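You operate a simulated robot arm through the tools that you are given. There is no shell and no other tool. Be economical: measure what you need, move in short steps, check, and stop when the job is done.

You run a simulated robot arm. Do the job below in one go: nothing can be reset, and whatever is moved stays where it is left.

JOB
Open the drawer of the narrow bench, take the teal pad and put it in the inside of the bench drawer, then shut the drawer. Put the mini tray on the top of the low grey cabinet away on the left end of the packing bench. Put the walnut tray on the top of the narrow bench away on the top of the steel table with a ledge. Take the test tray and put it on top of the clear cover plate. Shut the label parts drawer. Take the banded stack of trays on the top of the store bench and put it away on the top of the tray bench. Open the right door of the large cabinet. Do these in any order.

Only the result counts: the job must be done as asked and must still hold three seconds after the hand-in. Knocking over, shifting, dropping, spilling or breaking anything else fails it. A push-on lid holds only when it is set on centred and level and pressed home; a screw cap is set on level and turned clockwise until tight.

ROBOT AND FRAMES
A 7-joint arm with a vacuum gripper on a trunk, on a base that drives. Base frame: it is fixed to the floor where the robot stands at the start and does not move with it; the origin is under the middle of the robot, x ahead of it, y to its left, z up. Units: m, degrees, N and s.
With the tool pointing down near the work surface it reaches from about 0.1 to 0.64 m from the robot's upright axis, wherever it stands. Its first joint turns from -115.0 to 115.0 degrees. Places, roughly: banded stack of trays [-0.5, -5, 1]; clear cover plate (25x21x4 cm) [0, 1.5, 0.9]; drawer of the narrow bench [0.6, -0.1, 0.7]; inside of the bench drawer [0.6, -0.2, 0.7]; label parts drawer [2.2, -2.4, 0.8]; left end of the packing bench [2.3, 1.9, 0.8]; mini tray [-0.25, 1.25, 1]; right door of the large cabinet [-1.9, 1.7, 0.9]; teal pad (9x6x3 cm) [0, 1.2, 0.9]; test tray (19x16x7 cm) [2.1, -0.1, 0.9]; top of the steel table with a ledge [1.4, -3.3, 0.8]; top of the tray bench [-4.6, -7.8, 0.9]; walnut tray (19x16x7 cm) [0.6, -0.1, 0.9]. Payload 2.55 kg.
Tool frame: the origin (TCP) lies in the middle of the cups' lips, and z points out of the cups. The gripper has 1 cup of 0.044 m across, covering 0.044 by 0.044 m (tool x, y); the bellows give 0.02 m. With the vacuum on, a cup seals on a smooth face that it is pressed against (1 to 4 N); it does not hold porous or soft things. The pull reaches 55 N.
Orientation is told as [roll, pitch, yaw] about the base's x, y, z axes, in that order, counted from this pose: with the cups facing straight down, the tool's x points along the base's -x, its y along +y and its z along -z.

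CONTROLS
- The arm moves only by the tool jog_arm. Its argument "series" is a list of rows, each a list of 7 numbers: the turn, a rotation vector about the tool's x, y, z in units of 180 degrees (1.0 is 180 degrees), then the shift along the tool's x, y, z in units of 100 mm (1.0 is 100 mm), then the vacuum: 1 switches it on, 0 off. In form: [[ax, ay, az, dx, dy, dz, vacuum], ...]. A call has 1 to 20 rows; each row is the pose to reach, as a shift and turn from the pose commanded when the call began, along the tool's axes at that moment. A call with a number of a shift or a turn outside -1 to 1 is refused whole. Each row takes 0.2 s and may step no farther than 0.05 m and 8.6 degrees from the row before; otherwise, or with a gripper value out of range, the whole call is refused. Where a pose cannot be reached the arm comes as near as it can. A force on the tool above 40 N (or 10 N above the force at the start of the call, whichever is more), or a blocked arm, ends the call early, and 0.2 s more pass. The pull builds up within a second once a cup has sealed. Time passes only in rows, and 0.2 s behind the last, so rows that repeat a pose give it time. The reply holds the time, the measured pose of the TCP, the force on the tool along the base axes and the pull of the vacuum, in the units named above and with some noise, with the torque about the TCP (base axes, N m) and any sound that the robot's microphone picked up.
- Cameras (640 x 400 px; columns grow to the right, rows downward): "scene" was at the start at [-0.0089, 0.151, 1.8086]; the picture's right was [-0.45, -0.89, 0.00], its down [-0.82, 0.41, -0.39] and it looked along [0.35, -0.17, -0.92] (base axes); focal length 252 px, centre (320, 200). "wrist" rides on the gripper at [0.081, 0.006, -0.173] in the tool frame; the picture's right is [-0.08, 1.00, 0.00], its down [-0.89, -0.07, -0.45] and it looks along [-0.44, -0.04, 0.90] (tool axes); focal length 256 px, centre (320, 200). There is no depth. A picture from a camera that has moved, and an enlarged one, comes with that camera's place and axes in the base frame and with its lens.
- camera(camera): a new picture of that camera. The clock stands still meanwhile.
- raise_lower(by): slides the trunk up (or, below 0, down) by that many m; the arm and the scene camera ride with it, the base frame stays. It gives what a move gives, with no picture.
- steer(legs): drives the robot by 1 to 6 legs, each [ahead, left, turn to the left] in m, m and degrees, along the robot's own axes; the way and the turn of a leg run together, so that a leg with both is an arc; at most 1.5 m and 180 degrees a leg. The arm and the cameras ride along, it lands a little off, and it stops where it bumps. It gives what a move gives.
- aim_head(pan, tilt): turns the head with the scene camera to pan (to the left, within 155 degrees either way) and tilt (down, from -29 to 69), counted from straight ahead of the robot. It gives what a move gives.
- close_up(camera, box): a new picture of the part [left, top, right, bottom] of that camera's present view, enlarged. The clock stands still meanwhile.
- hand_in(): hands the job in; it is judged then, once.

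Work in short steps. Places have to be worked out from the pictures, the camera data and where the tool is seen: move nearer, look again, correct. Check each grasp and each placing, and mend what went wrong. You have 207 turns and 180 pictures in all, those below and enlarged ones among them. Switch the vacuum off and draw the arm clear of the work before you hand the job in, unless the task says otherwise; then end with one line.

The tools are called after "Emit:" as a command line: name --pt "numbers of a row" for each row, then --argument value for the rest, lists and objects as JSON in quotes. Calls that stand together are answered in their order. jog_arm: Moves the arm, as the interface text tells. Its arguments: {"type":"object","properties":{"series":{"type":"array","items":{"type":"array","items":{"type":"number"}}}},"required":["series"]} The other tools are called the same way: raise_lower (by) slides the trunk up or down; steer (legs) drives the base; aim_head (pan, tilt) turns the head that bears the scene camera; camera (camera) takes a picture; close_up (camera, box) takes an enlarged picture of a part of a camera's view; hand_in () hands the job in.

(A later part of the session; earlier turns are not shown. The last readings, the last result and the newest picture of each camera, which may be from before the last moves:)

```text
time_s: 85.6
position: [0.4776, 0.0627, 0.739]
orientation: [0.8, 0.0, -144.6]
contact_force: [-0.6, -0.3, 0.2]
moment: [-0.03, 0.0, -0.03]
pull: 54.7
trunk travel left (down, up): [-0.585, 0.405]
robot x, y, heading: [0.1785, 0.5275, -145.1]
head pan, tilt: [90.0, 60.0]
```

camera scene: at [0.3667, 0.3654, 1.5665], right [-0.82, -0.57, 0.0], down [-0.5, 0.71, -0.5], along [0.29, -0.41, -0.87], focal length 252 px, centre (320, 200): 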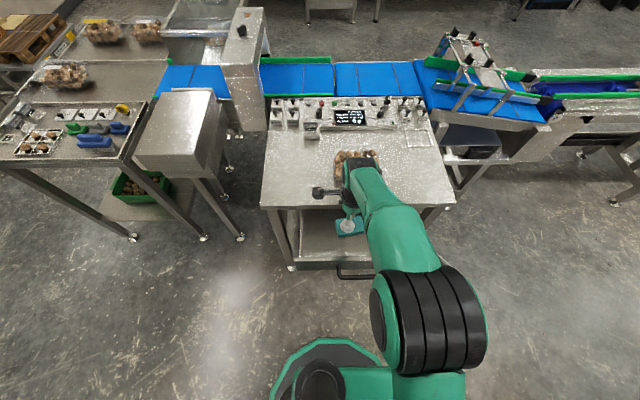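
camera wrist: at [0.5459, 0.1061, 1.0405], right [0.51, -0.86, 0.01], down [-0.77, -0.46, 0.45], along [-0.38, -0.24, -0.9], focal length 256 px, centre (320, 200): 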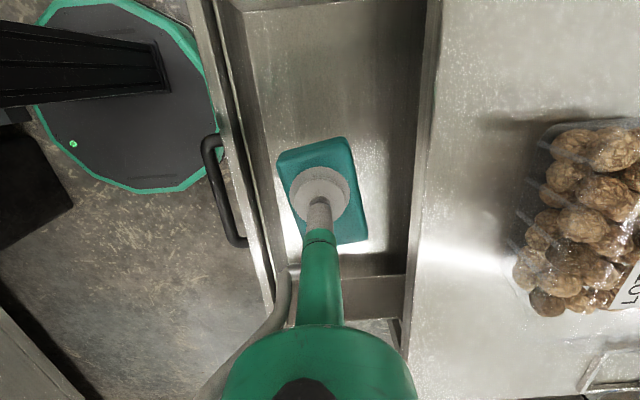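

No contact yet; I keep creeping.

Emit:
jog_arm --pt "0 0 0 0 0 0.05 1" --pt "0 0 0 0 0 0.1 1" --pt "0 0 0 0 0 0.15 1" --pt "0 0 0 0 0 0.2 1" --pt "0 0 0 0 0 0.25 1" --pt "0 0 0 0 0 0.3 1"

Emit:
camera --camera "wrist"

```text
time_s: 86.4
position: [0.4849, 0.0539, 0.734]
orientation: [2.4, 0.0, -144.5]
contact_force: [1.0, -1.4, 11.1]
moment: [0.16, 0.3, 0.01]
pull: 55.0
trunk travel left (down, up): [-0.585, 0.405]
robot x, y, heading: [0.1798, 0.5283, -145.0]
head pan, tilt: [90.0, 60.0]
stopped in row 4: the force on the tool passed its limit at 40 N (the readings are from after the stop); the commanded pose is now the measured one
```

```text
149 pictures are left
camera wrist: at [0.5492, 0.1012, 0.9067], right [0.51, -0.86, 0.04], down [-0.78, -0.45, 0.44], along [-0.36, -0.26, -0.9], focal length 256 px, centre (320, 200)
```

wrist: 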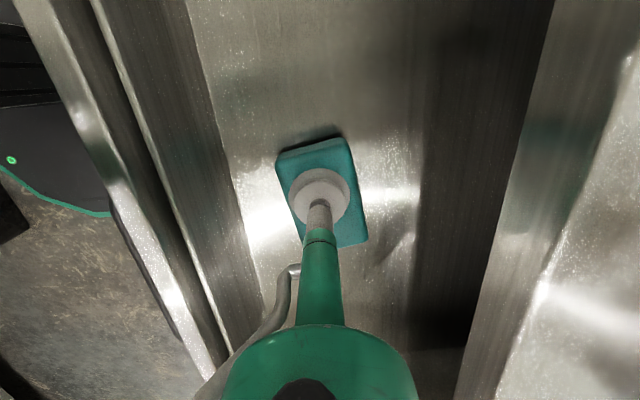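

The pad touches the drawer floor. I release and lift.

Emit:
jog_arm --pt "0 0 0 0 0 0 0" --pt "0 0 0 0 0 0 0" --pt "0 0 0 0 0 0 0" --pt "0 0 0 0 0 0 0" --pt "0 0 0 0 0 -0.1 0" --pt "0 0 0 0 0 -0.4 0" --pt "0 0 0 0 0 -0.8 0"

Emit:
raise_lower --by 0.3

Emit:
camera --camera "wrist"

```text
time_s: 88.0
position: [0.4726, 0.0677, 0.8028]
orientation: [1.8, -0.1, -144.5]
contact_force: [0.0, 0.6, -0.4]
moment: [-0.08, -0.02, -0.01]
pull: 0.0
out of reach, approached as far as the arm can: row 7
trunk travel left (down, up): [-0.585, 0.405]
robot x, y, heading: [0.1808, 0.5312, -145.0]
head pan, tilt: [90.0, 60.0]
```

```text
time_s: 91.0
position: [0.4743, 0.0651, 1.1037]
orientation: [2.0, 0.0, -144.6]
contact_force: [-0.1, 0.2, -0.3]
moment: [-0.03, 0.0, -0.02]
pull: 0.1
trunk travel left (down, up): [-0.885, 0.105]
robot x, y, heading: [0.1787, 0.529, -145.1]
head pan, tilt: [90.0, 60.0]
```

```text
148 pictures are left
camera wrist: at [0.5405, 0.1112, 1.2754], right [0.51, -0.86, 0.03], down [-0.78, -0.45, 0.44], along [-0.36, -0.25, -0.9], focal length 256 px, centre (320, 200)
```

wrist: 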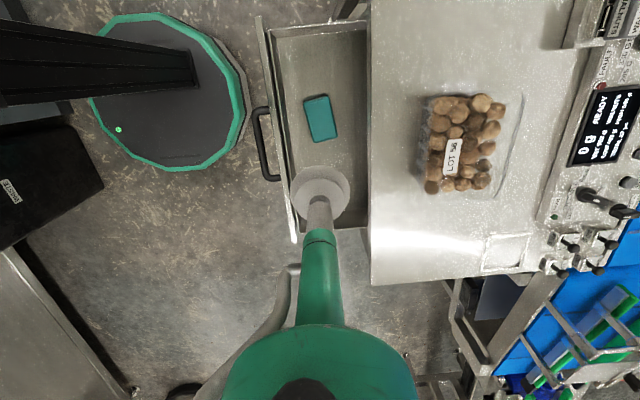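

The pad lies in the drawer. To shut it, I'll move the tool outside the handle, lower it so the stem is at handle height, and push.

Emit:
jog_arm --pt "0.011 0 0 -0.2 -0.4 0 0" --pt "0.011 0 0 -0.43 -0.8 0 0" --pt "0.011 0 0 -0.43 -1.0 0 0"

Emit:
jog_arm --pt "0 0 0 0 -0.4 0 0" --pt "0 0 0 0 -0.65 0 0" --pt "0 0 0 0 -0.65 0 0"

Emit:
camera --camera "wrist"

```text
time_s: 91.8
position: [0.3834, 0.1233, 1.101]
orientation: [0.1, 0.1, -144.5]
contact_force: [-0.3, 0.3, 0.4]
moment: [-0.01, 0.01, -0.02]
pull: 0.1
trunk travel left (down, up): [-0.885, 0.105]
robot x, y, heading: [0.1773, 0.5299, -144.7]
head pan, tilt: [90.0, 60.0]
```

```text
time_s: 92.6
position: [0.3436, 0.1745, 1.1002]
orientation: [-0.1, 0.0, -144.6]
contact_force: [-0.1, -0.3, 0.0]
moment: [-0.02, 0.04, 0.03]
pull: 0.0
trunk travel left (down, up): [-0.885, 0.105]
robot x, y, heading: [0.1804, 0.5293, -144.9]
head pan, tilt: [90.0, 60.0]
```

```text
147 pictures are left
camera wrist: at [0.4133, 0.2157, 1.2721], right [0.51, -0.86, 0.0], down [-0.77, -0.46, 0.45], along [-0.38, -0.23, -0.9], focal length 256 px, centre (320, 200)
```

wrist: 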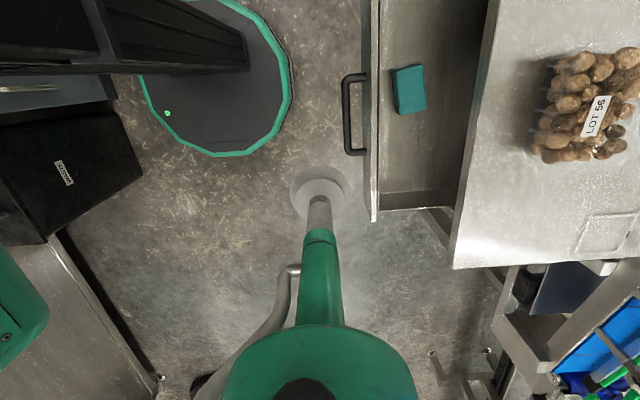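

Aligned with the handle, 4 cm clear of it. Lower 0.4 and push with the arm.

Emit:
raise_lower --by -0.4

Emit:
jog_arm --pt "0 0 0 0 0.2 0 0" --pt "0 0 0 0 0.4 0 0" --pt "0 0 0 0 0.6 0 0" --pt "0 0 0 0 0.8 0 0" --pt "0 0 0 0 1.0 0 0"

Emit:
camera --camera "scene"

```text
time_s: 96.4
position: [0.3441, 0.1746, 0.7003]
orientation: [-0.1, -0.1, -144.5]
contact_force: [0.1, -1.3, -0.2]
moment: [0.01, 0.0, -0.03]
pull: 0.1
trunk travel left (down, up): [-0.485, 0.505]
robot x, y, heading: [0.1785, 0.5306, -144.8]
head pan, tilt: [90.0, 60.0]
```

```text
time_s: 97.6
position: [0.4037, 0.0921, 0.7005]
orientation: [-0.1, 0.0, -144.6]
contact_force: [-0.4, 0.2, 0.1]
moment: [-0.01, 0.01, 0.0]
pull: 0.0
trunk travel left (down, up): [-0.485, 0.505]
robot x, y, heading: [0.1773, 0.5308, -144.9]
head pan, tilt: [90.0, 60.0]
```

```text
146 pictures are left
camera scene: at [0.367, 0.3647, 1.3763], right [-0.82, -0.57, 0.0], down [-0.5, 0.71, -0.5], along [0.29, -0.41, -0.87], focal length 252 px, centre (320, 200)
```

scene: 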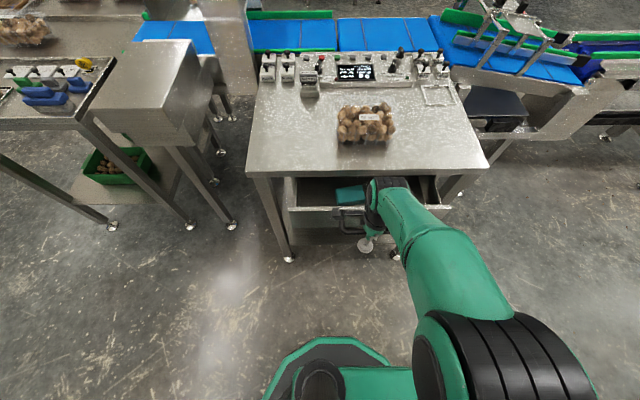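

The drawer is moving in. I continue pushing.

Emit:
jog_arm --pt "0 0 0 0 0.2 0 0" --pt "0 0 0 0 0.4 0 0" --pt "0 0 0 0 0.6 0 0" --pt "0 0 0 0 0.8 0 0" --pt "0 0 0 0 1.0 0 0"

Emit:
camera --camera "wrist"

```text
time_s: 98.8
position: [0.4405, 0.0395, 0.6924]
orientation: [1.0, -0.2, -144.5]
contact_force: [0.2, -0.1, 0.1]
moment: [0.01, 0.01, 0.03]
pull: 0.1
out of reach, approached as far as the arm can: row 3, 4, 5
trunk travel left (down, up): [-0.485, 0.505]
robot x, y, heading: [0.1789, 0.5284, -144.7]
head pan, tilt: [90.0, 60.0]
stopped in row 5: the force on the tool passed its limit at 67 N (the readings are from after the stop); the commanded pose is now the measured one
```

```text
145 pictures are left
camera wrist: at [0.5073, 0.0835, 0.8645], right [0.51, -0.86, 0.02], down [-0.77, -0.45, 0.45], along [-0.37, -0.24, -0.9], focal length 256 px, centre (320, 200)
```

wrist: 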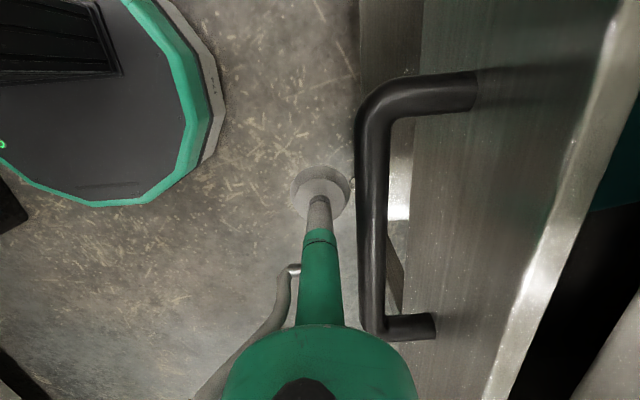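

About 5–6 cm remain and the arm is at its reach limit, so I push on by driving the base sideways in small steps.

Emit:
steer --legs '[[0, 0.03, 0]]'

Emit:
camera --camera "wrist"

Emit:
camera --camera "scene"

```text
time_s: 99.7
position: [0.4569, 0.0152, 0.6991]
orientation: [1.5, -0.1, -144.5]
contact_force: [0.0, 0.3, 22.2]
moment: [-0.13, -0.07, -0.01]
pull: 0.0
trunk travel left (down, up): [-0.485, 0.505]
robot x, y, heading: [0.1953, 0.5017, -145.0]
head pan, tilt: [90.0, 60.0]
```

```text
144 pictures are left
camera wrist: at [0.5239, 0.0606, 0.8705], right [0.51, -0.86, 0.03], down [-0.77, -0.45, 0.44], along [-0.37, -0.25, -0.9], focal length 256 px, centre (320, 200)
```

wrist: 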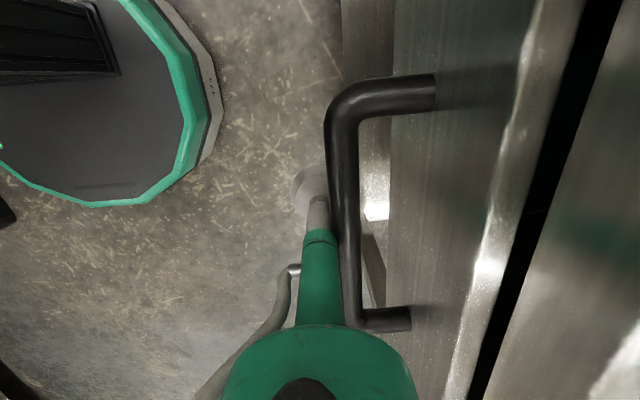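

```text
143 pictures are left
camera scene: at [0.3831, 0.3425, 1.377], right [-0.82, -0.57, 0.0], down [-0.5, 0.71, -0.5], along [0.29, -0.41, -0.87], focal length 252 px, centre (320, 200)
```

scene: 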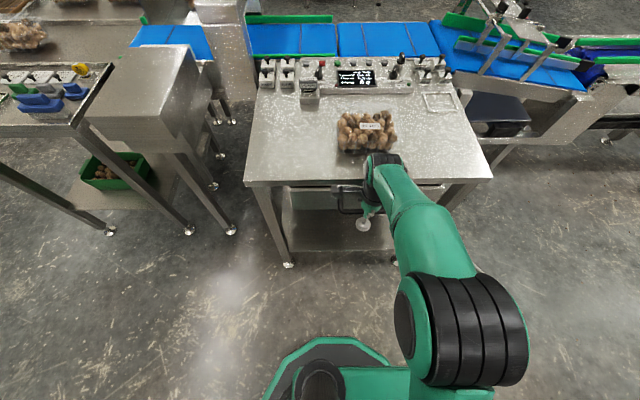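

The handle bar is rubbing on the sleeve's taper. I back off 1 cm, raise 2 cm, and push again.

Emit:
steer --legs '[[0, -0.015, 0]]'

Emit:
raise_lower --by 0.025

Emit:
steer --legs '[[0, 0.035, 0]]'

Emit:
camera --camera "wrist"

```text
time_s: 100.5
position: [0.4502, 0.0277, 0.6977]
orientation: [1.6, -0.1, -144.5]
contact_force: [-0.4, -0.8, 0.9]
moment: [0.01, -0.03, -0.02]
pull: 0.0
trunk travel left (down, up): [-0.485, 0.505]
robot x, y, heading: [0.1836, 0.518, -145.0]
head pan, tilt: [90.0, 60.0]
```

```text
time_s: 101.2
position: [0.4506, 0.0264, 0.7218]
orientation: [1.5, -0.2, -144.6]
contact_force: [-0.5, -0.4, 0.8]
moment: [-0.03, 0.02, -0.03]
pull: 0.0
trunk travel left (down, up): [-0.51, 0.48]
robot x, y, heading: [0.1867, 0.5176, -144.8]
head pan, tilt: [90.0, 60.0]
```

```text
time_s: 102.1
position: [0.4576, 0.0151, 0.7131]
orientation: [-1.3, -0.2, -144.4]
contact_force: [-1.3, 1.6, 0.6]
moment: [-0.08, -0.06, -0.07]
pull: 0.0
trunk travel left (down, up): [-0.51, 0.48]
robot x, y, heading: [0.2038, 0.4926, -144.8]
head pan, tilt: [90.0, 60.0]
stopped in leg 1: the force on the tool passed its limit at 52 N (the readings are from after the stop); the commanded pose is now the measured one
```

```text
142 pictures are left
camera wrist: at [0.5292, 0.0523, 0.8847], right [0.51, -0.86, -0.02], down [-0.76, -0.47, 0.45], along [-0.39, -0.21, -0.89], focal length 256 px, centre (320, 200)
```

wrist: 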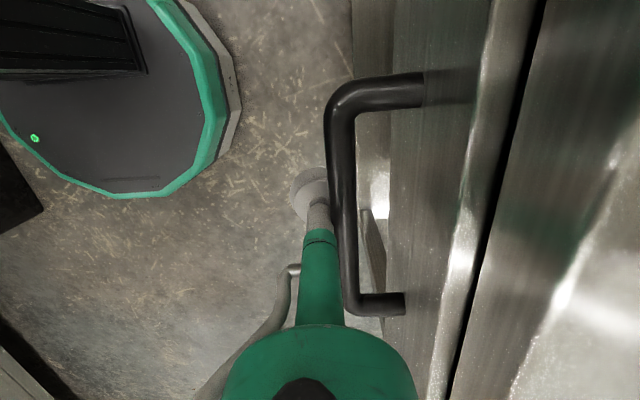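

The force stop suggests the drawer may be at its end. I back away and inspect.

Emit:
steer --legs '[[0, -0.12, 0]]'

Emit:
camera --camera "wrist"

Emit:
close_up --camera "scene" --box '[220, 60, 520, 260]'

```text
time_s: 103.3
position: [0.3904, 0.1123, 0.7134]
orientation: [-1.2, -0.1, -144.6]
contact_force: [-1.0, -0.2, 0.3]
moment: [0.0, 0.01, 0.01]
pull: 0.0
trunk travel left (down, up): [-0.51, 0.48]
robot x, y, heading: [0.1394, 0.5891, -144.9]
head pan, tilt: [90.0, 60.0]
```

```text
141 pictures are left
camera wrist: at [0.4607, 0.15, 0.8851], right [0.51, -0.86, -0.02], down [-0.76, -0.47, 0.45], along [-0.39, -0.21, -0.89], focal length 256 px, centre (320, 200)
```

wrist: 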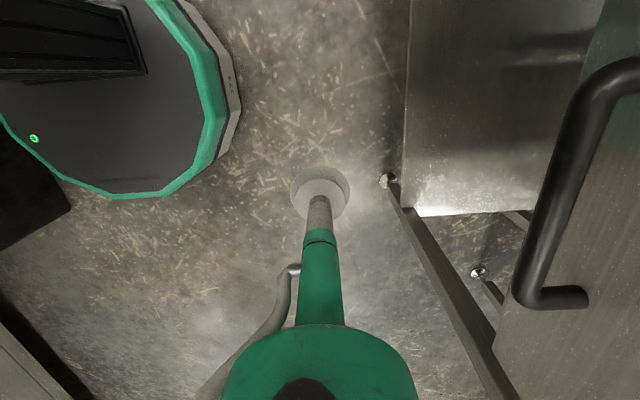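

```text
2.00 times, centred on (370, 160) of scene
camera zoom: at [0.3242, 0.4256, 1.4015], right [-0.82, -0.57, 0.0], down [-0.5, 0.71, -0.5], along [0.29, -0.41, -0.87], focal length 504 px, centre (220, 280)
```

zoom: 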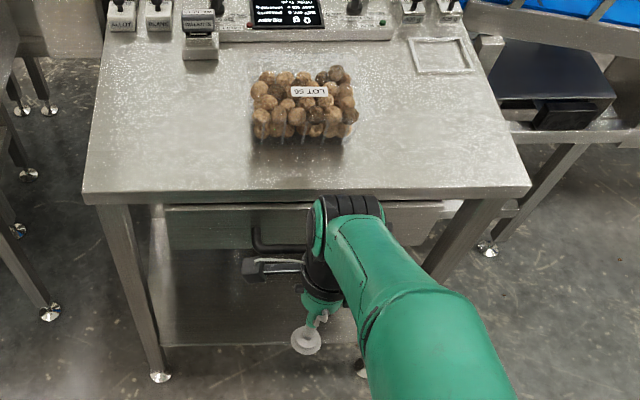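

It looks about closed; I'll verify from above. I raise up and drive 0.28 sideways so the tool is over the walnut tray, looking at both.

Emit:
raise_lower --by 0.4

Emit:
steer --legs '[[0, 0.283, 0]]'

Emit:
camera --camera "wrist"

```text
time_s: 107.2
position: [0.3893, 0.1107, 1.1134]
orientation: [-1.2, 0.0, -144.7]
contact_force: [-0.7, 0.3, 0.8]
moment: [0.02, -0.01, 0.02]
pull: 0.1
trunk travel left (down, up): [-0.91, 0.08]
robot x, y, heading: [0.1393, 0.587, -144.9]
head pan, tilt: [90.0, 60.0]
```

```text
time_s: 109.2
position: [0.5526, -0.1216, 1.1133]
orientation: [-1.2, -0.1, -144.8]
contact_force: [-0.5, 0.0, -0.2]
moment: [-0.04, 0.04, 0.03]
pull: 0.0
trunk travel left (down, up): [-0.91, 0.08]
robot x, y, heading: [0.2991, 0.3576, -145.1]
head pan, tilt: [90.0, 60.0]
```

```text
139 pictures are left
camera wrist: at [0.6221, -0.0835, 1.2847], right [0.51, -0.86, -0.02], down [-0.76, -0.47, 0.45], along [-0.39, -0.21, -0.89], focal length 256 px, centre (320, 200)
```

wrist: 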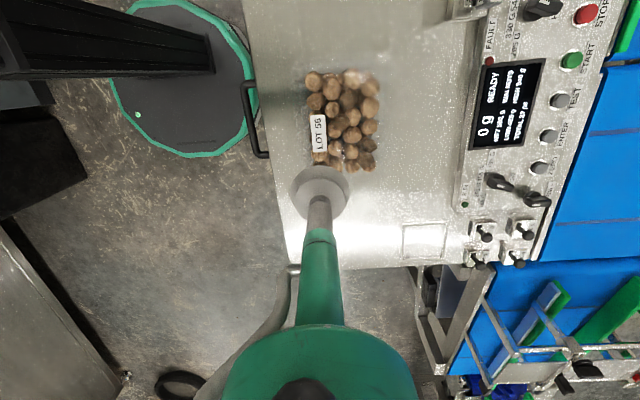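

I zoom on the drawer edge and on the tray's label.

Emit:
close_up --camera "wrist" --box '[220, 50, 400, 180]'

```text
3.08 times, centred on (310, 115) of wrist
camera zoom: at [0.6221, -0.0835, 1.2847], right [0.51, -0.86, -0.02], down [-0.76, -0.47, 0.45], along [-0.39, -0.21, -0.89], focal length 788 px, centre (351, 462)
```

zoom: 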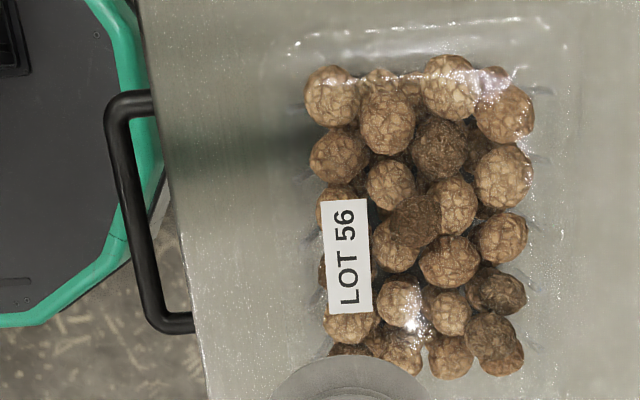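

The handle still seems to stick out about 1.5 cm more than at first – the gripper body probably met the bench edge. I'll go back, tilt the tool so its tip leads, and push again.

Emit:
steer --legs '[[0, -0.283, 0]]'

Emit:
jog_arm --pt "-0.04 0 0 0 0 0 0" --pt "-0.08 0 0 0 0 0 0" --pt "-0.12 0 0 0 0 0 0" --pt "-0.15 0 0 0 0 0 0" --pt "-0.15 0 0 0 0 0 0"

Emit:
raise_lower --by -0.385

Emit:
steer --legs '[[0, 0.07, 0]]'

Emit:
camera --camera "wrist"

```text
time_s: 111.1
position: [0.3872, 0.1114, 1.1128]
orientation: [-1.3, -0.1, -144.8]
contact_force: [-0.3, -0.5, -0.2]
moment: [-0.03, -0.03, 0.02]
pull: 0.1
trunk travel left (down, up): [-0.91, 0.08]
robot x, y, heading: [0.1397, 0.5892, -145.3]
head pan, tilt: [90.0, 60.0]
```

```text
time_s: 112.3
position: [0.3878, 0.1119, 1.1121]
orientation: [25.9, 0.0, -144.9]
contact_force: [-1.0, 0.6, 0.1]
moment: [0.02, 0.02, 0.0]
pull: 0.0
trunk travel left (down, up): [-0.91, 0.08]
robot x, y, heading: [0.1384, 0.5916, -145.2]
head pan, tilt: [90.0, 60.0]
```

```text
time_s: 116.0
position: [0.3879, 0.1117, 0.7285]
orientation: [25.8, 0.1, -144.8]
contact_force: [-0.2, -0.5, 0.5]
moment: [0.03, 0.03, -0.02]
pull: 0.1
trunk travel left (down, up): [-0.525, 0.465]
robot x, y, heading: [0.1343, 0.5946, -145.3]
head pan, tilt: [90.0, 60.0]
```

```text
time_s: 117.0
position: [0.4287, 0.0546, 0.7273]
orientation: [25.7, 0.1, -144.8]
contact_force: [-0.3, -0.4, 0.4]
moment: [0.0, 0.01, -0.02]
pull: 0.1
trunk travel left (down, up): [-0.525, 0.465]
robot x, y, heading: [0.1734, 0.5368, -145.2]
head pan, tilt: [90.0, 60.0]
```

```text
137 pictures are left
camera wrist: at [0.4529, 0.1573, 0.885], right [0.45, -0.78, 0.43], down [-0.88, -0.3, 0.37], along [-0.16, -0.55, -0.82], focal length 256 px, centre (320, 200)
```

wrist: 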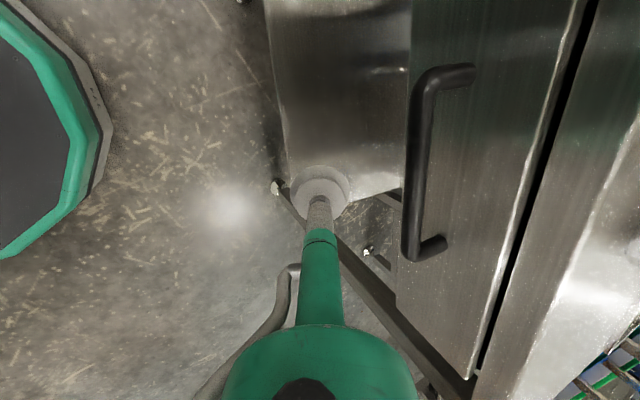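

The handle is right ahead of the tip and a slit is visible. I push along the bench normal in small arm steps.

Emit:
jog_arm --pt "0 0 0 0 0.18 0.09 0" --pt "0 0 0 0 0.36 0.175 0" --pt "0 0 0 0 0.45 0.22 0" --pt "0 0 0 0 0.54 0.26 0" --pt "0 0 0 0 0.63 0.305 0" --pt "0 0 0 0 0.72 0.35 0"

Emit:
camera --camera "wrist"

```text
time_s: 118.5
position: [0.468, -0.0028, 0.7192]
orientation: [24.5, 0.0, -144.8]
contact_force: [-15.1, 22.2, -8.5]
moment: [-0.35, -0.22, 0.0]
pull: 0.0
trunk travel left (down, up): [-0.525, 0.465]
robot x, y, heading: [0.1744, 0.5312, -145.3]
head pan, tilt: [90.0, 60.0]
```

```text
136 pictures are left
camera wrist: at [0.4951, 0.0973, 0.8792], right [0.46, -0.79, 0.41], down [-0.87, -0.31, 0.38], along [-0.17, -0.53, -0.83], focal length 256 px, centre (320, 200)
```

wrist: 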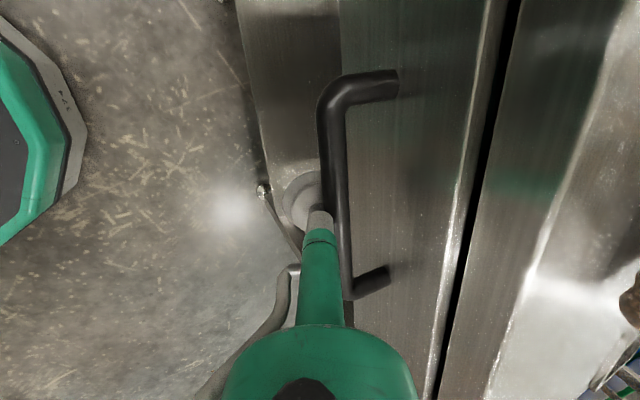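

The handle resists with 27 N. I push a bit more to see whether it still moves.

Emit:
jog_arm --pt "0 0 0 0 0.05 0.025 0" --pt "0 0 0 0 0.1 0.05 0" --pt "0 0 0 0 0.15 0.075 0" --pt "0 0 0 0 0.2 0.1 0"

Emit:
camera --camera "wrist"

```text
time_s: 118.9
position: [0.4685, -0.0034, 0.7153]
orientation: [23.4, 0.0, -144.7]
contact_force: [-2.4, 3.7, 4.6]
moment: [0.56, 0.34, 0.01]
pull: 0.1
trunk travel left (down, up): [-0.525, 0.465]
robot x, y, heading: [0.1777, 0.5337, -145.3]
head pan, tilt: [90.0, 60.0]
stopped in row 2: the force on the tool passed its limit at 42 N (the readings are from after the stop); the commanded pose is now the measured one
```

```text
135 pictures are left
camera wrist: at [0.4977, 0.0936, 0.8753], right [0.46, -0.79, 0.4], down [-0.87, -0.32, 0.38], along [-0.18, -0.52, -0.84], focal length 256 px, centre (320, 200)
```

wrist: 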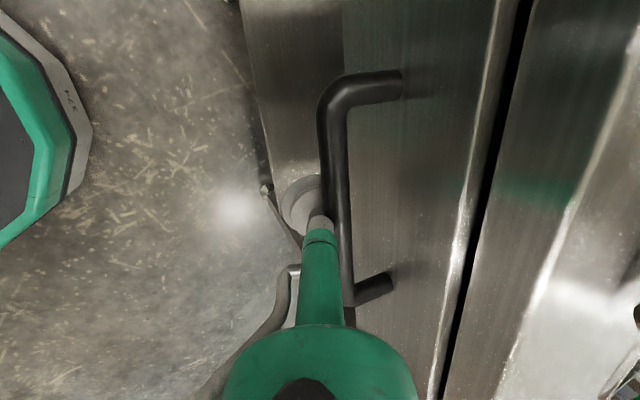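

The drawer no longer moves and the handle stands out as at the start (≈3 cm), so it is shut. I back off, level the tool, rise and go over the walnut tray.

Emit:
steer --legs '[[0, -0.1, 0]]'

Emit:
raise_lower --by 0.4

Emit:
jog_arm --pt "0.04 0 0 0 0 0 0" --pt "0.08 0 0 0 0 0 0" --pt "0.12 0 0 0 0 0 0" --pt "0.13 0 0 0 0 0 0" --pt "0.13 0 0 0 0 0 0"

Emit:
steer --legs '[[0, 0.2, 0]]'

Emit:
camera --camera "wrist"

```text
time_s: 120.1
position: [0.411, 0.0755, 0.717]
orientation: [23.7, 0.1, -144.8]
contact_force: [-12.3, -9.9, 5.5]
moment: [1.0, -0.15, 0.13]
pull: 0.0
trunk travel left (down, up): [-0.525, 0.465]
robot x, y, heading: [0.1191, 0.6159, -145.0]
head pan, tilt: [90.0, 60.0]
```

```text
time_s: 121.0
position: [0.4005, 0.0893, 0.7315]
orientation: [21.0, 0.1, -144.9]
contact_force: [-2.8, 0.6, -7.9]
moment: [0.44, 0.22, 0.03]
pull: 0.0
trunk travel left (down, up): [-0.559, 0.431]
robot x, y, heading: [0.1187, 0.6179, -145.3]
head pan, tilt: [90.0, 60.0]
stopped: the force on the tool passed its limit at 48 N (the readings are from after the stop); the commanded pose is now the measured one
```

```text
time_s: 122.2
position: [0.4002, 0.0901, 0.7322]
orientation: [3.7, 0.1, -144.9]
contact_force: [-2.6, -2.4, -4.1]
moment: [0.26, 0.08, -0.03]
pull: 0.1
out of reach, approached as far as the arm can: row 3, 4, 5
trunk travel left (down, up): [-0.559, 0.431]
robot x, y, heading: [0.1198, 0.6174, -145.3]
head pan, tilt: [90.0, 60.0]
```

```text
time_s: 123.4
position: [0.4593, 0.0094, 0.7263]
orientation: [1.3, -0.1, -144.8]
contact_force: [2.2, 1.7, 1.9]
moment: [0.49, 0.41, -0.04]
pull: 0.1
trunk travel left (down, up): [-0.559, 0.431]
robot x, y, heading: [0.1868, 0.5262, -145.5]
head pan, tilt: [90.0, 60.0]
stopped in leg 1: the force on the tool passed its limit at 61 N (the readings are from after the stop); the commanded pose is now the measured one
```

```text
134 pictures are left
camera wrist: at [0.5263, 0.0533, 0.8984], right [0.51, -0.86, 0.02], down [-0.78, -0.45, 0.44], along [-0.37, -0.24, -0.9], focal length 256 px, centre (320, 200)
```

wrist: 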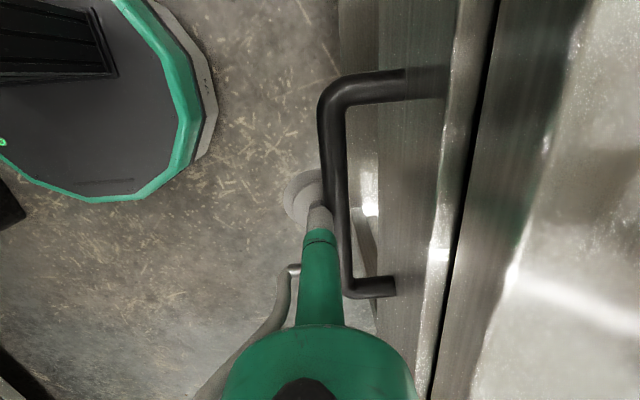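

The tilted cup had hooked the handle while retreating, but the last push reclosed it to the same stop (61 N, handle out 3.5 cm). Now the tool is vertical; I back out only a little and check.

Emit:
steer --legs '[[0, -0.06, 0]]'

Emit:
camera --camera "wrist"

```text
time_s: 124.4
position: [0.4253, 0.0569, 0.7254]
orientation: [1.3, 0.1, -145.0]
contact_force: [0.8, -0.5, 0.8]
moment: [0.43, 0.28, 0.0]
pull: 0.0
trunk travel left (down, up): [-0.559, 0.431]
robot x, y, heading: [0.1491, 0.5735, -145.4]
head pan, tilt: [90.0, 60.0]
```

```text
133 pictures are left
camera wrist: at [0.4912, 0.1013, 0.8989], right [0.51, -0.86, 0.02], down [-0.78, -0.45, 0.44], along [-0.37, -0.25, -0.9], focal length 256 px, centre (320, 200)
```

wrist: 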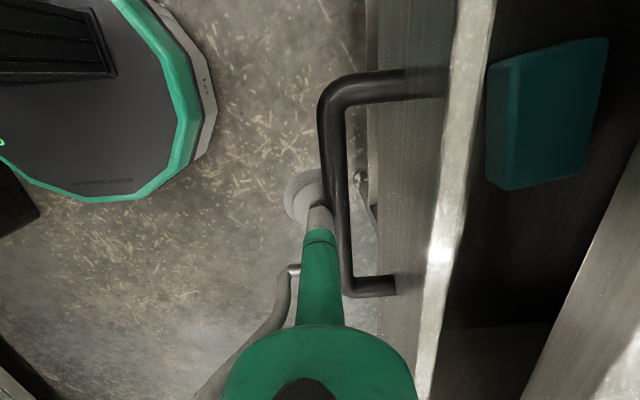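

The drawer followed: the cup's rim grips beneath the bar. I lower 4 cm to free it, then check the force.

Emit:
raise_lower --by -0.04

Emit:
camera --camera "wrist"

```text
time_s: 125.0
position: [0.4331, 0.0455, 0.7122]
orientation: [3.6, -0.1, -144.8]
contact_force: [1.7, -0.3, 11.9]
moment: [0.45, 0.35, 0.02]
pull: 0.0
trunk travel left (down, up): [-0.528, 0.462]
robot x, y, heading: [0.1465, 0.5742, -145.5]
head pan, tilt: [90.0, 60.0]
stopped: the force on the tool passed its limit at 48 N (the readings are from after the stop); the commanded pose is now the measured one
```

```text
132 pictures are left
camera wrist: at [0.4954, 0.096, 0.884], right [0.51, -0.86, 0.06], down [-0.79, -0.43, 0.44], along [-0.35, -0.27, -0.9], focal length 256 px, centre (320, 200)
```

wrist: 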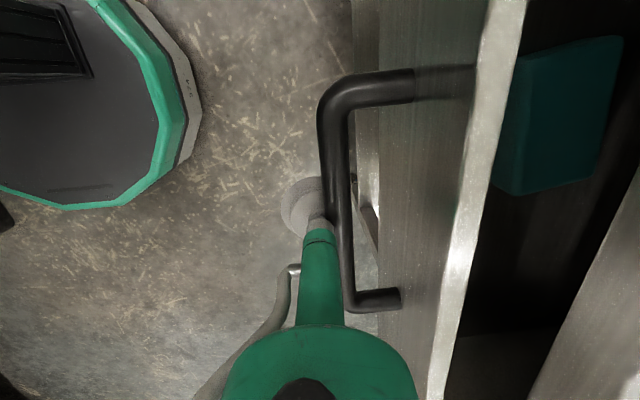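

The bar is wedged between the cup rim and the sleeve. I lift to the neutral height and then snatch outward quickly, so the drawer's inertia frees it.

Emit:
jog_arm --pt "0 0 0 0 0 -0.1 0" --pt "0 0 0 0 0 -0.1 0" --pt "0 0 0 0 -0.48 -0.1 0" --pt "0 0 0 0 -0.96 -0.1 0"

Emit:
camera --camera "wrist"

```text
time_s: 126.0
position: [0.3717, 0.1289, 0.7148]
orientation: [3.1, -0.1, -144.9]
contact_force: [-7.6, -3.0, 6.3]
moment: [0.4, -0.15, -0.03]
pull: 0.0
out of reach, approached as far as the arm can: row 1, 2
trunk travel left (down, up): [-0.528, 0.462]
robot x, y, heading: [0.1496, 0.572, -145.3]
head pan, tilt: [90.0, 60.0]
```

```text
131 pictures are left
camera wrist: at [0.4363, 0.1769, 0.8865], right [0.51, -0.86, 0.05], down [-0.78, -0.44, 0.44], along [-0.36, -0.27, -0.9], focal length 256 px, centre (320, 200)
```

wrist: 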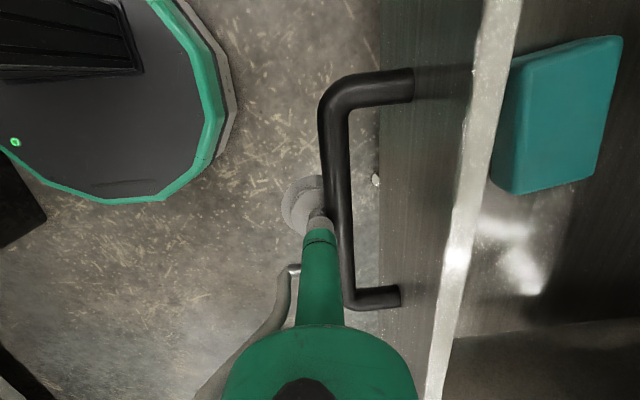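

Still attached. I look at the contact with the scene camera.

Emit:
camera --camera "scene"

Emit:
close_up --camera "scene" --box '[310, 180, 430, 290]'

```text
130 pictures are left
camera scene: at [0.3343, 0.4091, 1.4199], right [-0.82, -0.57, 0.0], down [-0.49, 0.71, -0.5], along [0.29, -0.41, -0.87], focal length 252 px, centre (320, 200)
```

scene: 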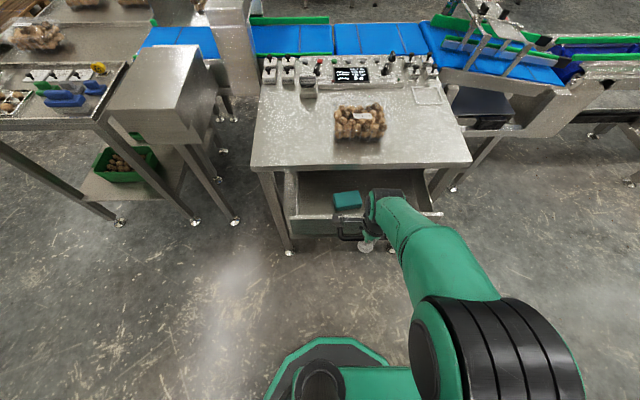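

```text
3.64 times, centred on (370, 235) of scene
camera zoom: at [0.3343, 0.4091, 1.4199], right [-0.82, -0.57, 0.0], down [-0.49, 0.71, -0.5], along [0.29, -0.41, -0.87], focal length 916 px, centre (138, 73)
```

zoom: 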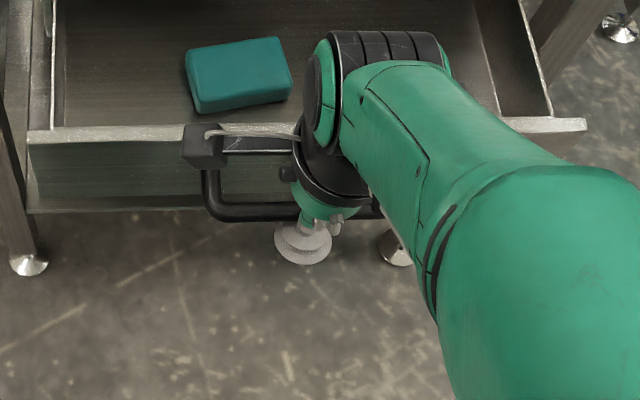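

The stem is just pinched by the bar. I slide the tool sideways along the bar, off its near end, since the drawer cannot move that way.

Emit:
jog_arm --pt "0 0 0 -0.2 0 0 0" --pt "0 0 0 -0.4 0 0 0" --pt "0 0 0 -0.6 0 0 0" --pt "0 0 0 -0.8 0 0 0" --pt "0 0 0 -1.0 0 0 0"

Emit:
camera --camera "wrist"

```text
time_s: 126.4
position: [0.3748, 0.1264, 0.7159]
orientation: [3.2, 0.7, -144.4]
contact_force: [10.0, 9.1, 5.7]
moment: [-0.21, 0.53, -0.06]
pull: 0.0
trunk travel left (down, up): [-0.528, 0.462]
robot x, y, heading: [0.1458, 0.5746, -144.8]
head pan, tilt: [90.0, 60.0]
stopped in row 2: the force on the tool passed its limit at 51 N (the readings are from after the stop); the commanded pose is now the measured one
```

```text
128 pictures are left
camera wrist: at [0.4356, 0.1743, 0.8887], right [0.52, -0.86, 0.05], down [-0.79, -0.45, 0.43], along [-0.34, -0.26, -0.9], focal length 256 px, centre (320, 200)
```

wrist: 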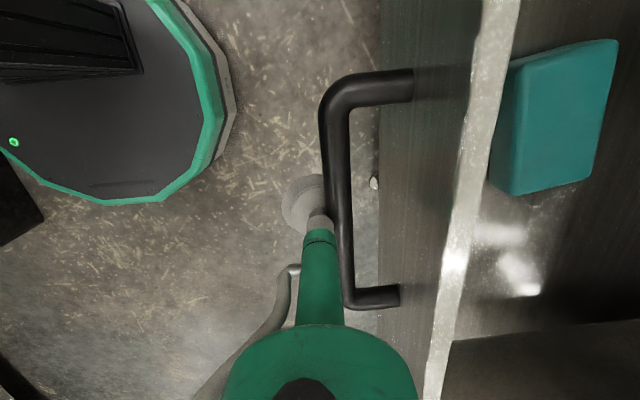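

It seems pinched with friction. I spin the tool about its own axis while drawing outward, to break the friction.

Emit:
jog_arm --pt "0 0 0.04 0 0 0 0" --pt "0 0 0.085 0 -0.1 0 0" --pt "0 0 0.13 0 -0.2 0 0" --pt "0 0 0.175 0 -0.3 0 0" --pt "0 0 0.22 0 -0.4 0 0" --pt "0 0 0.265 0 -0.5 0 0"

Emit:
camera --camera "wrist"

```text
time_s: 127.8
position: [0.3428, 0.1664, 0.7119]
orientation: [1.8, 2.7, 167.7]
contact_force: [0.7, -0.6, -0.1]
moment: [-0.01, 0.02, -0.02]
pull: 0.1
trunk travel left (down, up): [-0.528, 0.462]
robot x, y, heading: [0.153, 0.5776, -145.1]
head pan, tilt: [90.0, 60.0]
```

```text
127 pictures are left
camera wrist: at [0.412, 0.1484, 0.8871], right [-0.29, -0.96, 0.03], down [-0.87, 0.28, 0.4], along [-0.39, 0.09, -0.92], focal length 256 px, centre (320, 200)
```

wrist: 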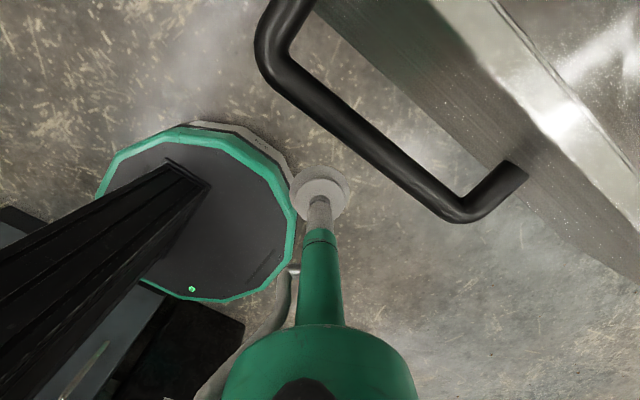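

Free. I move off the handle's end (0.12 ahead), spin back and tilt the tip towards the drawer, to push on the plain face instead.

Emit:
steer --legs '[[0, -0.05, 0], [0.125, 0, 0]]'

Emit:
jog_arm --pt "0 0 -0.045 0 0 0 0" --pt "0 0 -0.09 0 0 0 0" --pt "0 0 -0.135 0 0 0 0" --pt "0 0 -0.18 0 0 0 0" --pt "0 0 -0.225 0 0 0 0" --pt "0 0 -0.265 0 0 0 0"

Emit:
jog_arm --pt "-0.04 0 0 0 0 0 0" --pt "-0.08 0 0 0 0 0 0" --pt "-0.125 0 0 0 0 0 0" --pt "-0.125 0 0 0 0 0 0"

Emit:
camera --camera "wrist"

```text
time_s: 129.6
position: [0.2112, 0.1347, 0.7119]
orientation: [1.7, 2.7, 167.8]
contact_force: [-0.4, -0.9, 0.1]
moment: [0.01, -0.04, 0.04]
pull: 0.2
trunk travel left (down, up): [-0.528, 0.462]
robot x, y, heading: [0.0191, 0.5458, -145.2]
head pan, tilt: [90.0, 60.0]
```

```text
time_s: 131.0
position: [0.2107, 0.1361, 0.7128]
orientation: [3.1, 0.4, -144.3]
contact_force: [-0.2, -0.6, 0.0]
moment: [-0.01, 0.02, 0.02]
pull: 0.0
trunk travel left (down, up): [-0.528, 0.462]
robot x, y, heading: [0.0204, 0.5425, -145.0]
head pan, tilt: [90.0, 60.0]
```

```text
time_s: 132.0
position: [0.2113, 0.1346, 0.7109]
orientation: [25.7, 0.5, -144.4]
contact_force: [0.3, 0.2, 0.4]
moment: [-0.01, 0.02, -0.02]
pull: 0.1
trunk travel left (down, up): [-0.528, 0.462]
robot x, y, heading: [0.0223, 0.5442, -145.1]
head pan, tilt: [90.0, 60.0]
```

```text
126 pictures are left
camera wrist: at [0.235, 0.2366, 0.8701], right [0.46, -0.78, 0.43], down [-0.88, -0.31, 0.36], along [-0.15, -0.54, -0.83], focal length 256 px, centre (320, 200)
```

wrist: 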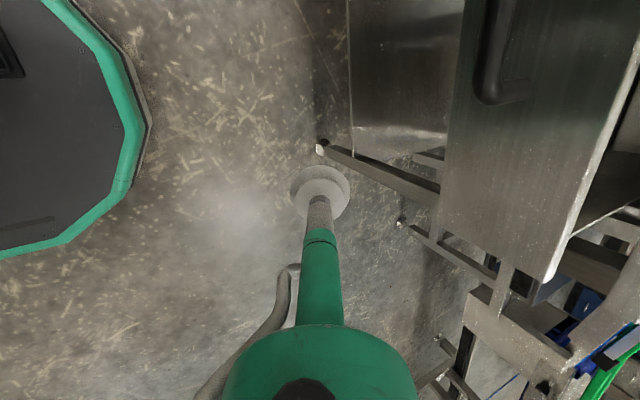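

The tip is clear of the handle's end and faces the plain part. I raise 2 cm and push by driving left.

Emit:
raise_lower --by 0.02

Emit:
steer --legs '[[0, 0.25, 0]]'

Emit:
camera --camera "wrist"

```text
time_s: 132.7
position: [0.2115, 0.1349, 0.731]
orientation: [25.7, 0.5, -144.5]
contact_force: [0.5, -0.2, 0.8]
moment: [0.01, 0.01, 0.01]
pull: 0.0
trunk travel left (down, up): [-0.548, 0.442]
robot x, y, heading: [0.0177, 0.5444, -145.1]
head pan, tilt: [90.0, 60.0]
```

```text
time_s: 134.5
position: [0.3513, -0.0674, 0.7321]
orientation: [25.5, 0.6, -144.5]
contact_force: [0.2, 0.9, 1.0]
moment: [-0.01, 0.03, 0.01]
pull: 0.1
trunk travel left (down, up): [-0.548, 0.442]
robot x, y, heading: [0.1617, 0.3433, -145.1]
head pan, tilt: [90.0, 60.0]
```

```text
125 pictures are left
camera wrist: at [0.3757, 0.0337, 0.8901], right [0.45, -0.78, 0.43], down [-0.88, -0.31, 0.36], along [-0.15, -0.54, -0.83], focal length 256 px, centre (320, 200)
```

wrist: 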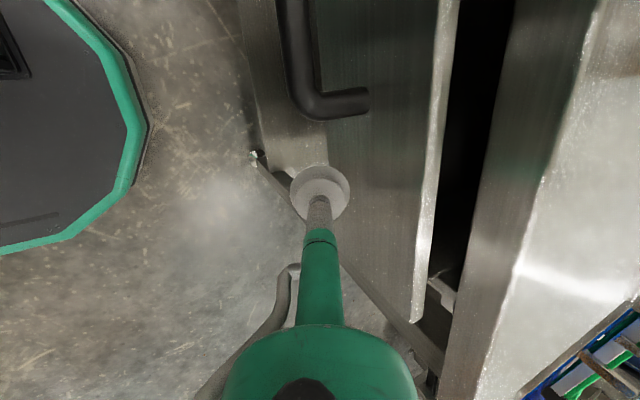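

It works; about 5 cm remain. I continue with a smaller push.

Emit:
steer --legs '[[0, 0.07, 0]]'

Emit:
camera --camera "wrist"

```text
time_s: 135.5
position: [0.3736, -0.0966, 0.7166]
orientation: [22.6, 1.1, -144.5]
contact_force: [-3.0, 4.6, 2.0]
moment: [-0.12, -0.07, -0.02]
pull: 0.0
trunk travel left (down, up): [-0.548, 0.442]
robot x, y, heading: [0.1924, 0.2959, -145.0]
head pan, tilt: [90.0, 60.0]
stopped in leg 1: the force on the tool passed its limit at 76 N (the readings are from after the stop); the commanded pose is now the measured one
```

```text
124 pictures are left
camera wrist: at [0.4009, -0.0017, 0.8806], right [0.46, -0.8, 0.38], down [-0.87, -0.33, 0.36], along [-0.16, -0.5, -0.85], focal length 256 px, centre (320, 200)
```

wrist: 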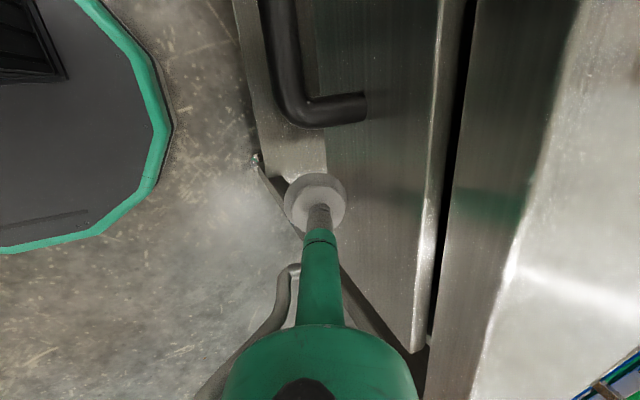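

Geometry says the face is back at its original closed plane (within 2 mm). I back off and verify the drawer stays.

Emit:
steer --legs '[[0, -0.1, 0]]'

Emit:
camera --camera "wrist"

```text
time_s: 136.7
position: [0.3181, -0.0147, 0.7188]
orientation: [23.0, 1.2, -144.4]
contact_force: [0.0, -0.2, 1.1]
moment: [-0.01, 0.02, 0.02]
pull: 0.1
trunk travel left (down, up): [-0.548, 0.442]
robot x, y, heading: [0.1356, 0.3759, -144.9]
head pan, tilt: [90.0, 60.0]
```

```text
123 pictures are left
camera wrist: at [0.3441, 0.0797, 0.8816], right [0.46, -0.8, 0.39], down [-0.87, -0.33, 0.36], along [-0.16, -0.51, -0.85], focal length 256 px, centre (320, 200)
```

wrist: 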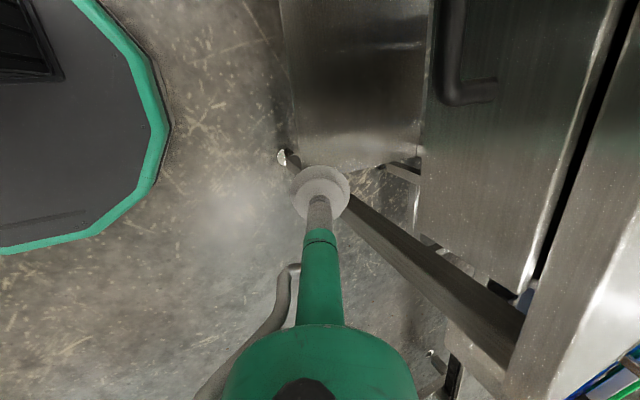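

The drawer stays shut. I rise, level the tool, and move over the walnut tray (centre ≈ (0.58, -0.13)).

Emit:
raise_lower --by 0.4

Emit:
jog_arm --pt "0.04 0 0 0 0 0 0" --pt "0.08 0 0 0 0 0 0" --pt "0.128 -0.007 0 0 0.3 0 0" --pt "0.128 -0.007 0 0 0.6 0 0" --pt "0.128 -0.007 0 0 0.7 0 0"

Emit:
steer --legs '[[-0.15, 0, 0], [0, 0.14, 0]]'

Emit:
camera --camera "wrist"

```text
time_s: 140.5
position: [0.3189, -0.0146, 1.1191]
orientation: [23.0, 1.2, -144.5]
contact_force: [-0.2, -0.1, 0.9]
moment: [0.01, -0.02, 0.01]
pull: 0.1
trunk travel left (down, up): [-0.948, 0.042]
robot x, y, heading: [0.1349, 0.3786, -145.2]
head pan, tilt: [90.0, 60.0]
```

```text
refused: row 3 steps farther than a row can; nothing moved
```

```text
time_s: 142.8
position: [0.5221, -0.0477, 1.1189]
orientation: [22.9, 1.2, -144.3]
contact_force: [0.2, 0.5, -0.5]
moment: [0.0, -0.02, 0.02]
pull: 0.1
trunk travel left (down, up): [-0.948, 0.042]
robot x, y, heading: [0.3381, 0.3467, -145.2]
head pan, tilt: [90.0, 60.0]
```

```text
122 pictures are left
camera wrist: at [0.5478, 0.0477, 1.2813], right [0.46, -0.8, 0.39], down [-0.87, -0.33, 0.36], along [-0.16, -0.51, -0.85], focal length 256 px, centre (320, 200)
```

wrist: 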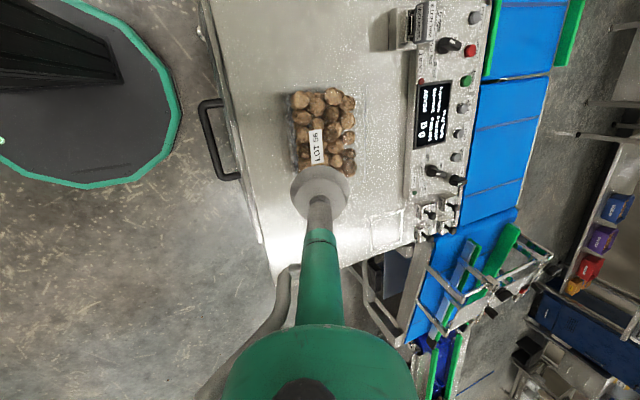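

I level the tool, then shift 10 cm toward the tray centre.

Emit:
jog_arm --pt "0.043 0 0 0 0 0 0" --pt "0.086 0 0 0 0 0 0" --pt "0.128 -0.007 0 0 0 0 0" --pt "0.128 -0.007 0 0 0 0 0"

Emit:
jog_arm --pt "0 0 0 0 0.4 0 0" --pt "0 0 0 0 0.8 0 0" --pt "0 0 0 0 1.0 0 0" --pt "0 0 0 0 1.0 0.4 0" --pt "0 0 0 0 1.0 0.8 0"

Emit:
camera --camera "wrist"

```text
time_s: 143.8
position: [0.5214, -0.0456, 1.1197]
orientation: [-0.1, 0.0, -144.7]
contact_force: [-0.7, 0.1, -0.4]
moment: [-0.02, -0.02, -0.02]
pull: 0.1
trunk travel left (down, up): [-0.948, 0.042]
robot x, y, heading: [0.3395, 0.3443, -145.3]
head pan, tilt: [90.0, 60.0]
```

```text
time_s: 145.0
position: [0.579, -0.1288, 1.0397]
orientation: [-0.1, -0.1, -144.8]
contact_force: [-0.5, 0.0, -0.4]
moment: [0.01, -0.04, 0.0]
pull: 0.1
trunk travel left (down, up): [-0.948, 0.042]
robot x, y, heading: [0.3382, 0.3423, -145.4]
head pan, tilt: [90.0, 60.0]
```

```text
121 pictures are left
camera wrist: at [0.6477, -0.0886, 1.2105], right [0.51, -0.86, 0.0], down [-0.77, -0.46, 0.45], along [-0.38, -0.23, -0.89], focal length 256 px, centre (320, 200)
```

wrist: 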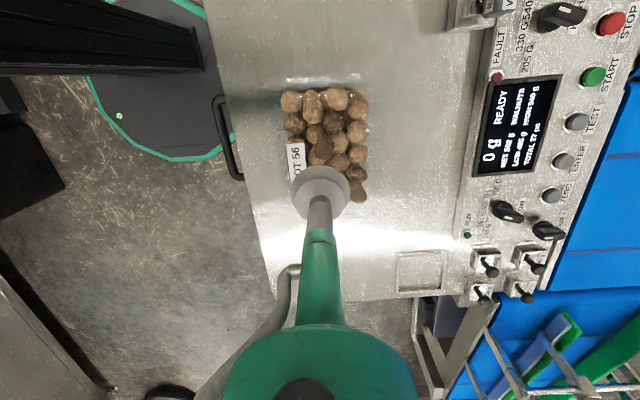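

Position agrees with the tray's centre. I zoom to check the lid surface before gripping.

Emit:
close_up --camera "wrist" --box '[250, 60, 410, 220]'

```text
2.50 times, centred on (330, 140) of wrist
camera zoom: at [0.6477, -0.0886, 1.2105], right [0.51, -0.86, 0.0], down [-0.77, -0.46, 0.45], along [-0.38, -0.23, -0.89], focal length 640 px, centre (295, 350)
```

zoom: 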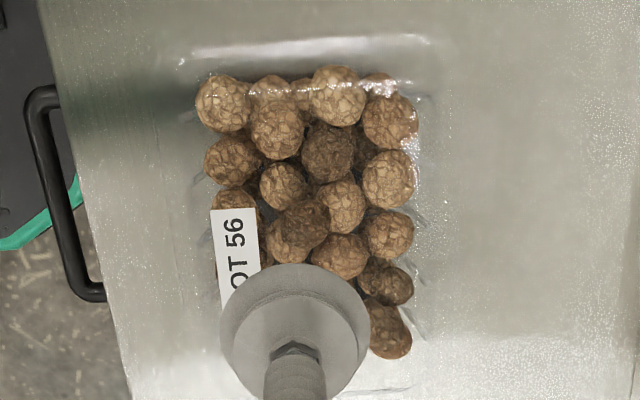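

The lid seems to be clear film with centre (0.59, -0.13). I descend with vacuum on, creeping near z 0.92.

Emit:
jog_arm --pt "0 0 0 0.08 0.07 0.4 1" --pt "0 0 0 0.08 0.07 0.8 1" --pt "0 0 0 0.08 0.07 0.9 1" --pt "0 0 0 0.08 0.07 0.95 1" --pt "0 0 0 0.08 0.07 1.0 1"

Emit:
jog_arm --pt "0 0 0 0 0 0.04 1" --pt "0 0 0 0 0 0.08 1" --pt "0 0 0 0 0 0.12 1" --pt "0 0 0 0 0 0.16 1" --pt "0 0 0 0 0 0.2 1" --pt "0 0 0 0 0 0.24 1" --pt "0 0 0 0 0 0.28 1" --pt "0 0 0 0 0 0.32 1"

```text
time_s: 146.2
position: [0.5897, -0.1291, 0.9376]
orientation: [-0.1, -0.2, -144.7]
contact_force: [0.0, 0.0, 0.0]
moment: [-0.03, -0.02, 0.0]
pull: 0.1
trunk travel left (down, up): [-0.948, 0.042]
robot x, y, heading: [0.338, 0.3422, -145.3]
head pan, tilt: [90.0, 60.0]
```

```text
time_s: 147.8
position: [0.5919, -0.1333, 0.9203]
orientation: [1.2, -0.2, -144.6]
contact_force: [-3.6, 1.8, 7.5]
moment: [-0.17, -0.19, 0.02]
pull: 54.5
trunk travel left (down, up): [-0.948, 0.042]
robot x, y, heading: [0.34, 0.3449, -145.2]
head pan, tilt: [90.0, 60.0]
stopped in row 8: the force on the tool passed its limit at 40 N (the readings are from after the stop); the commanded pose is now the measured one
```

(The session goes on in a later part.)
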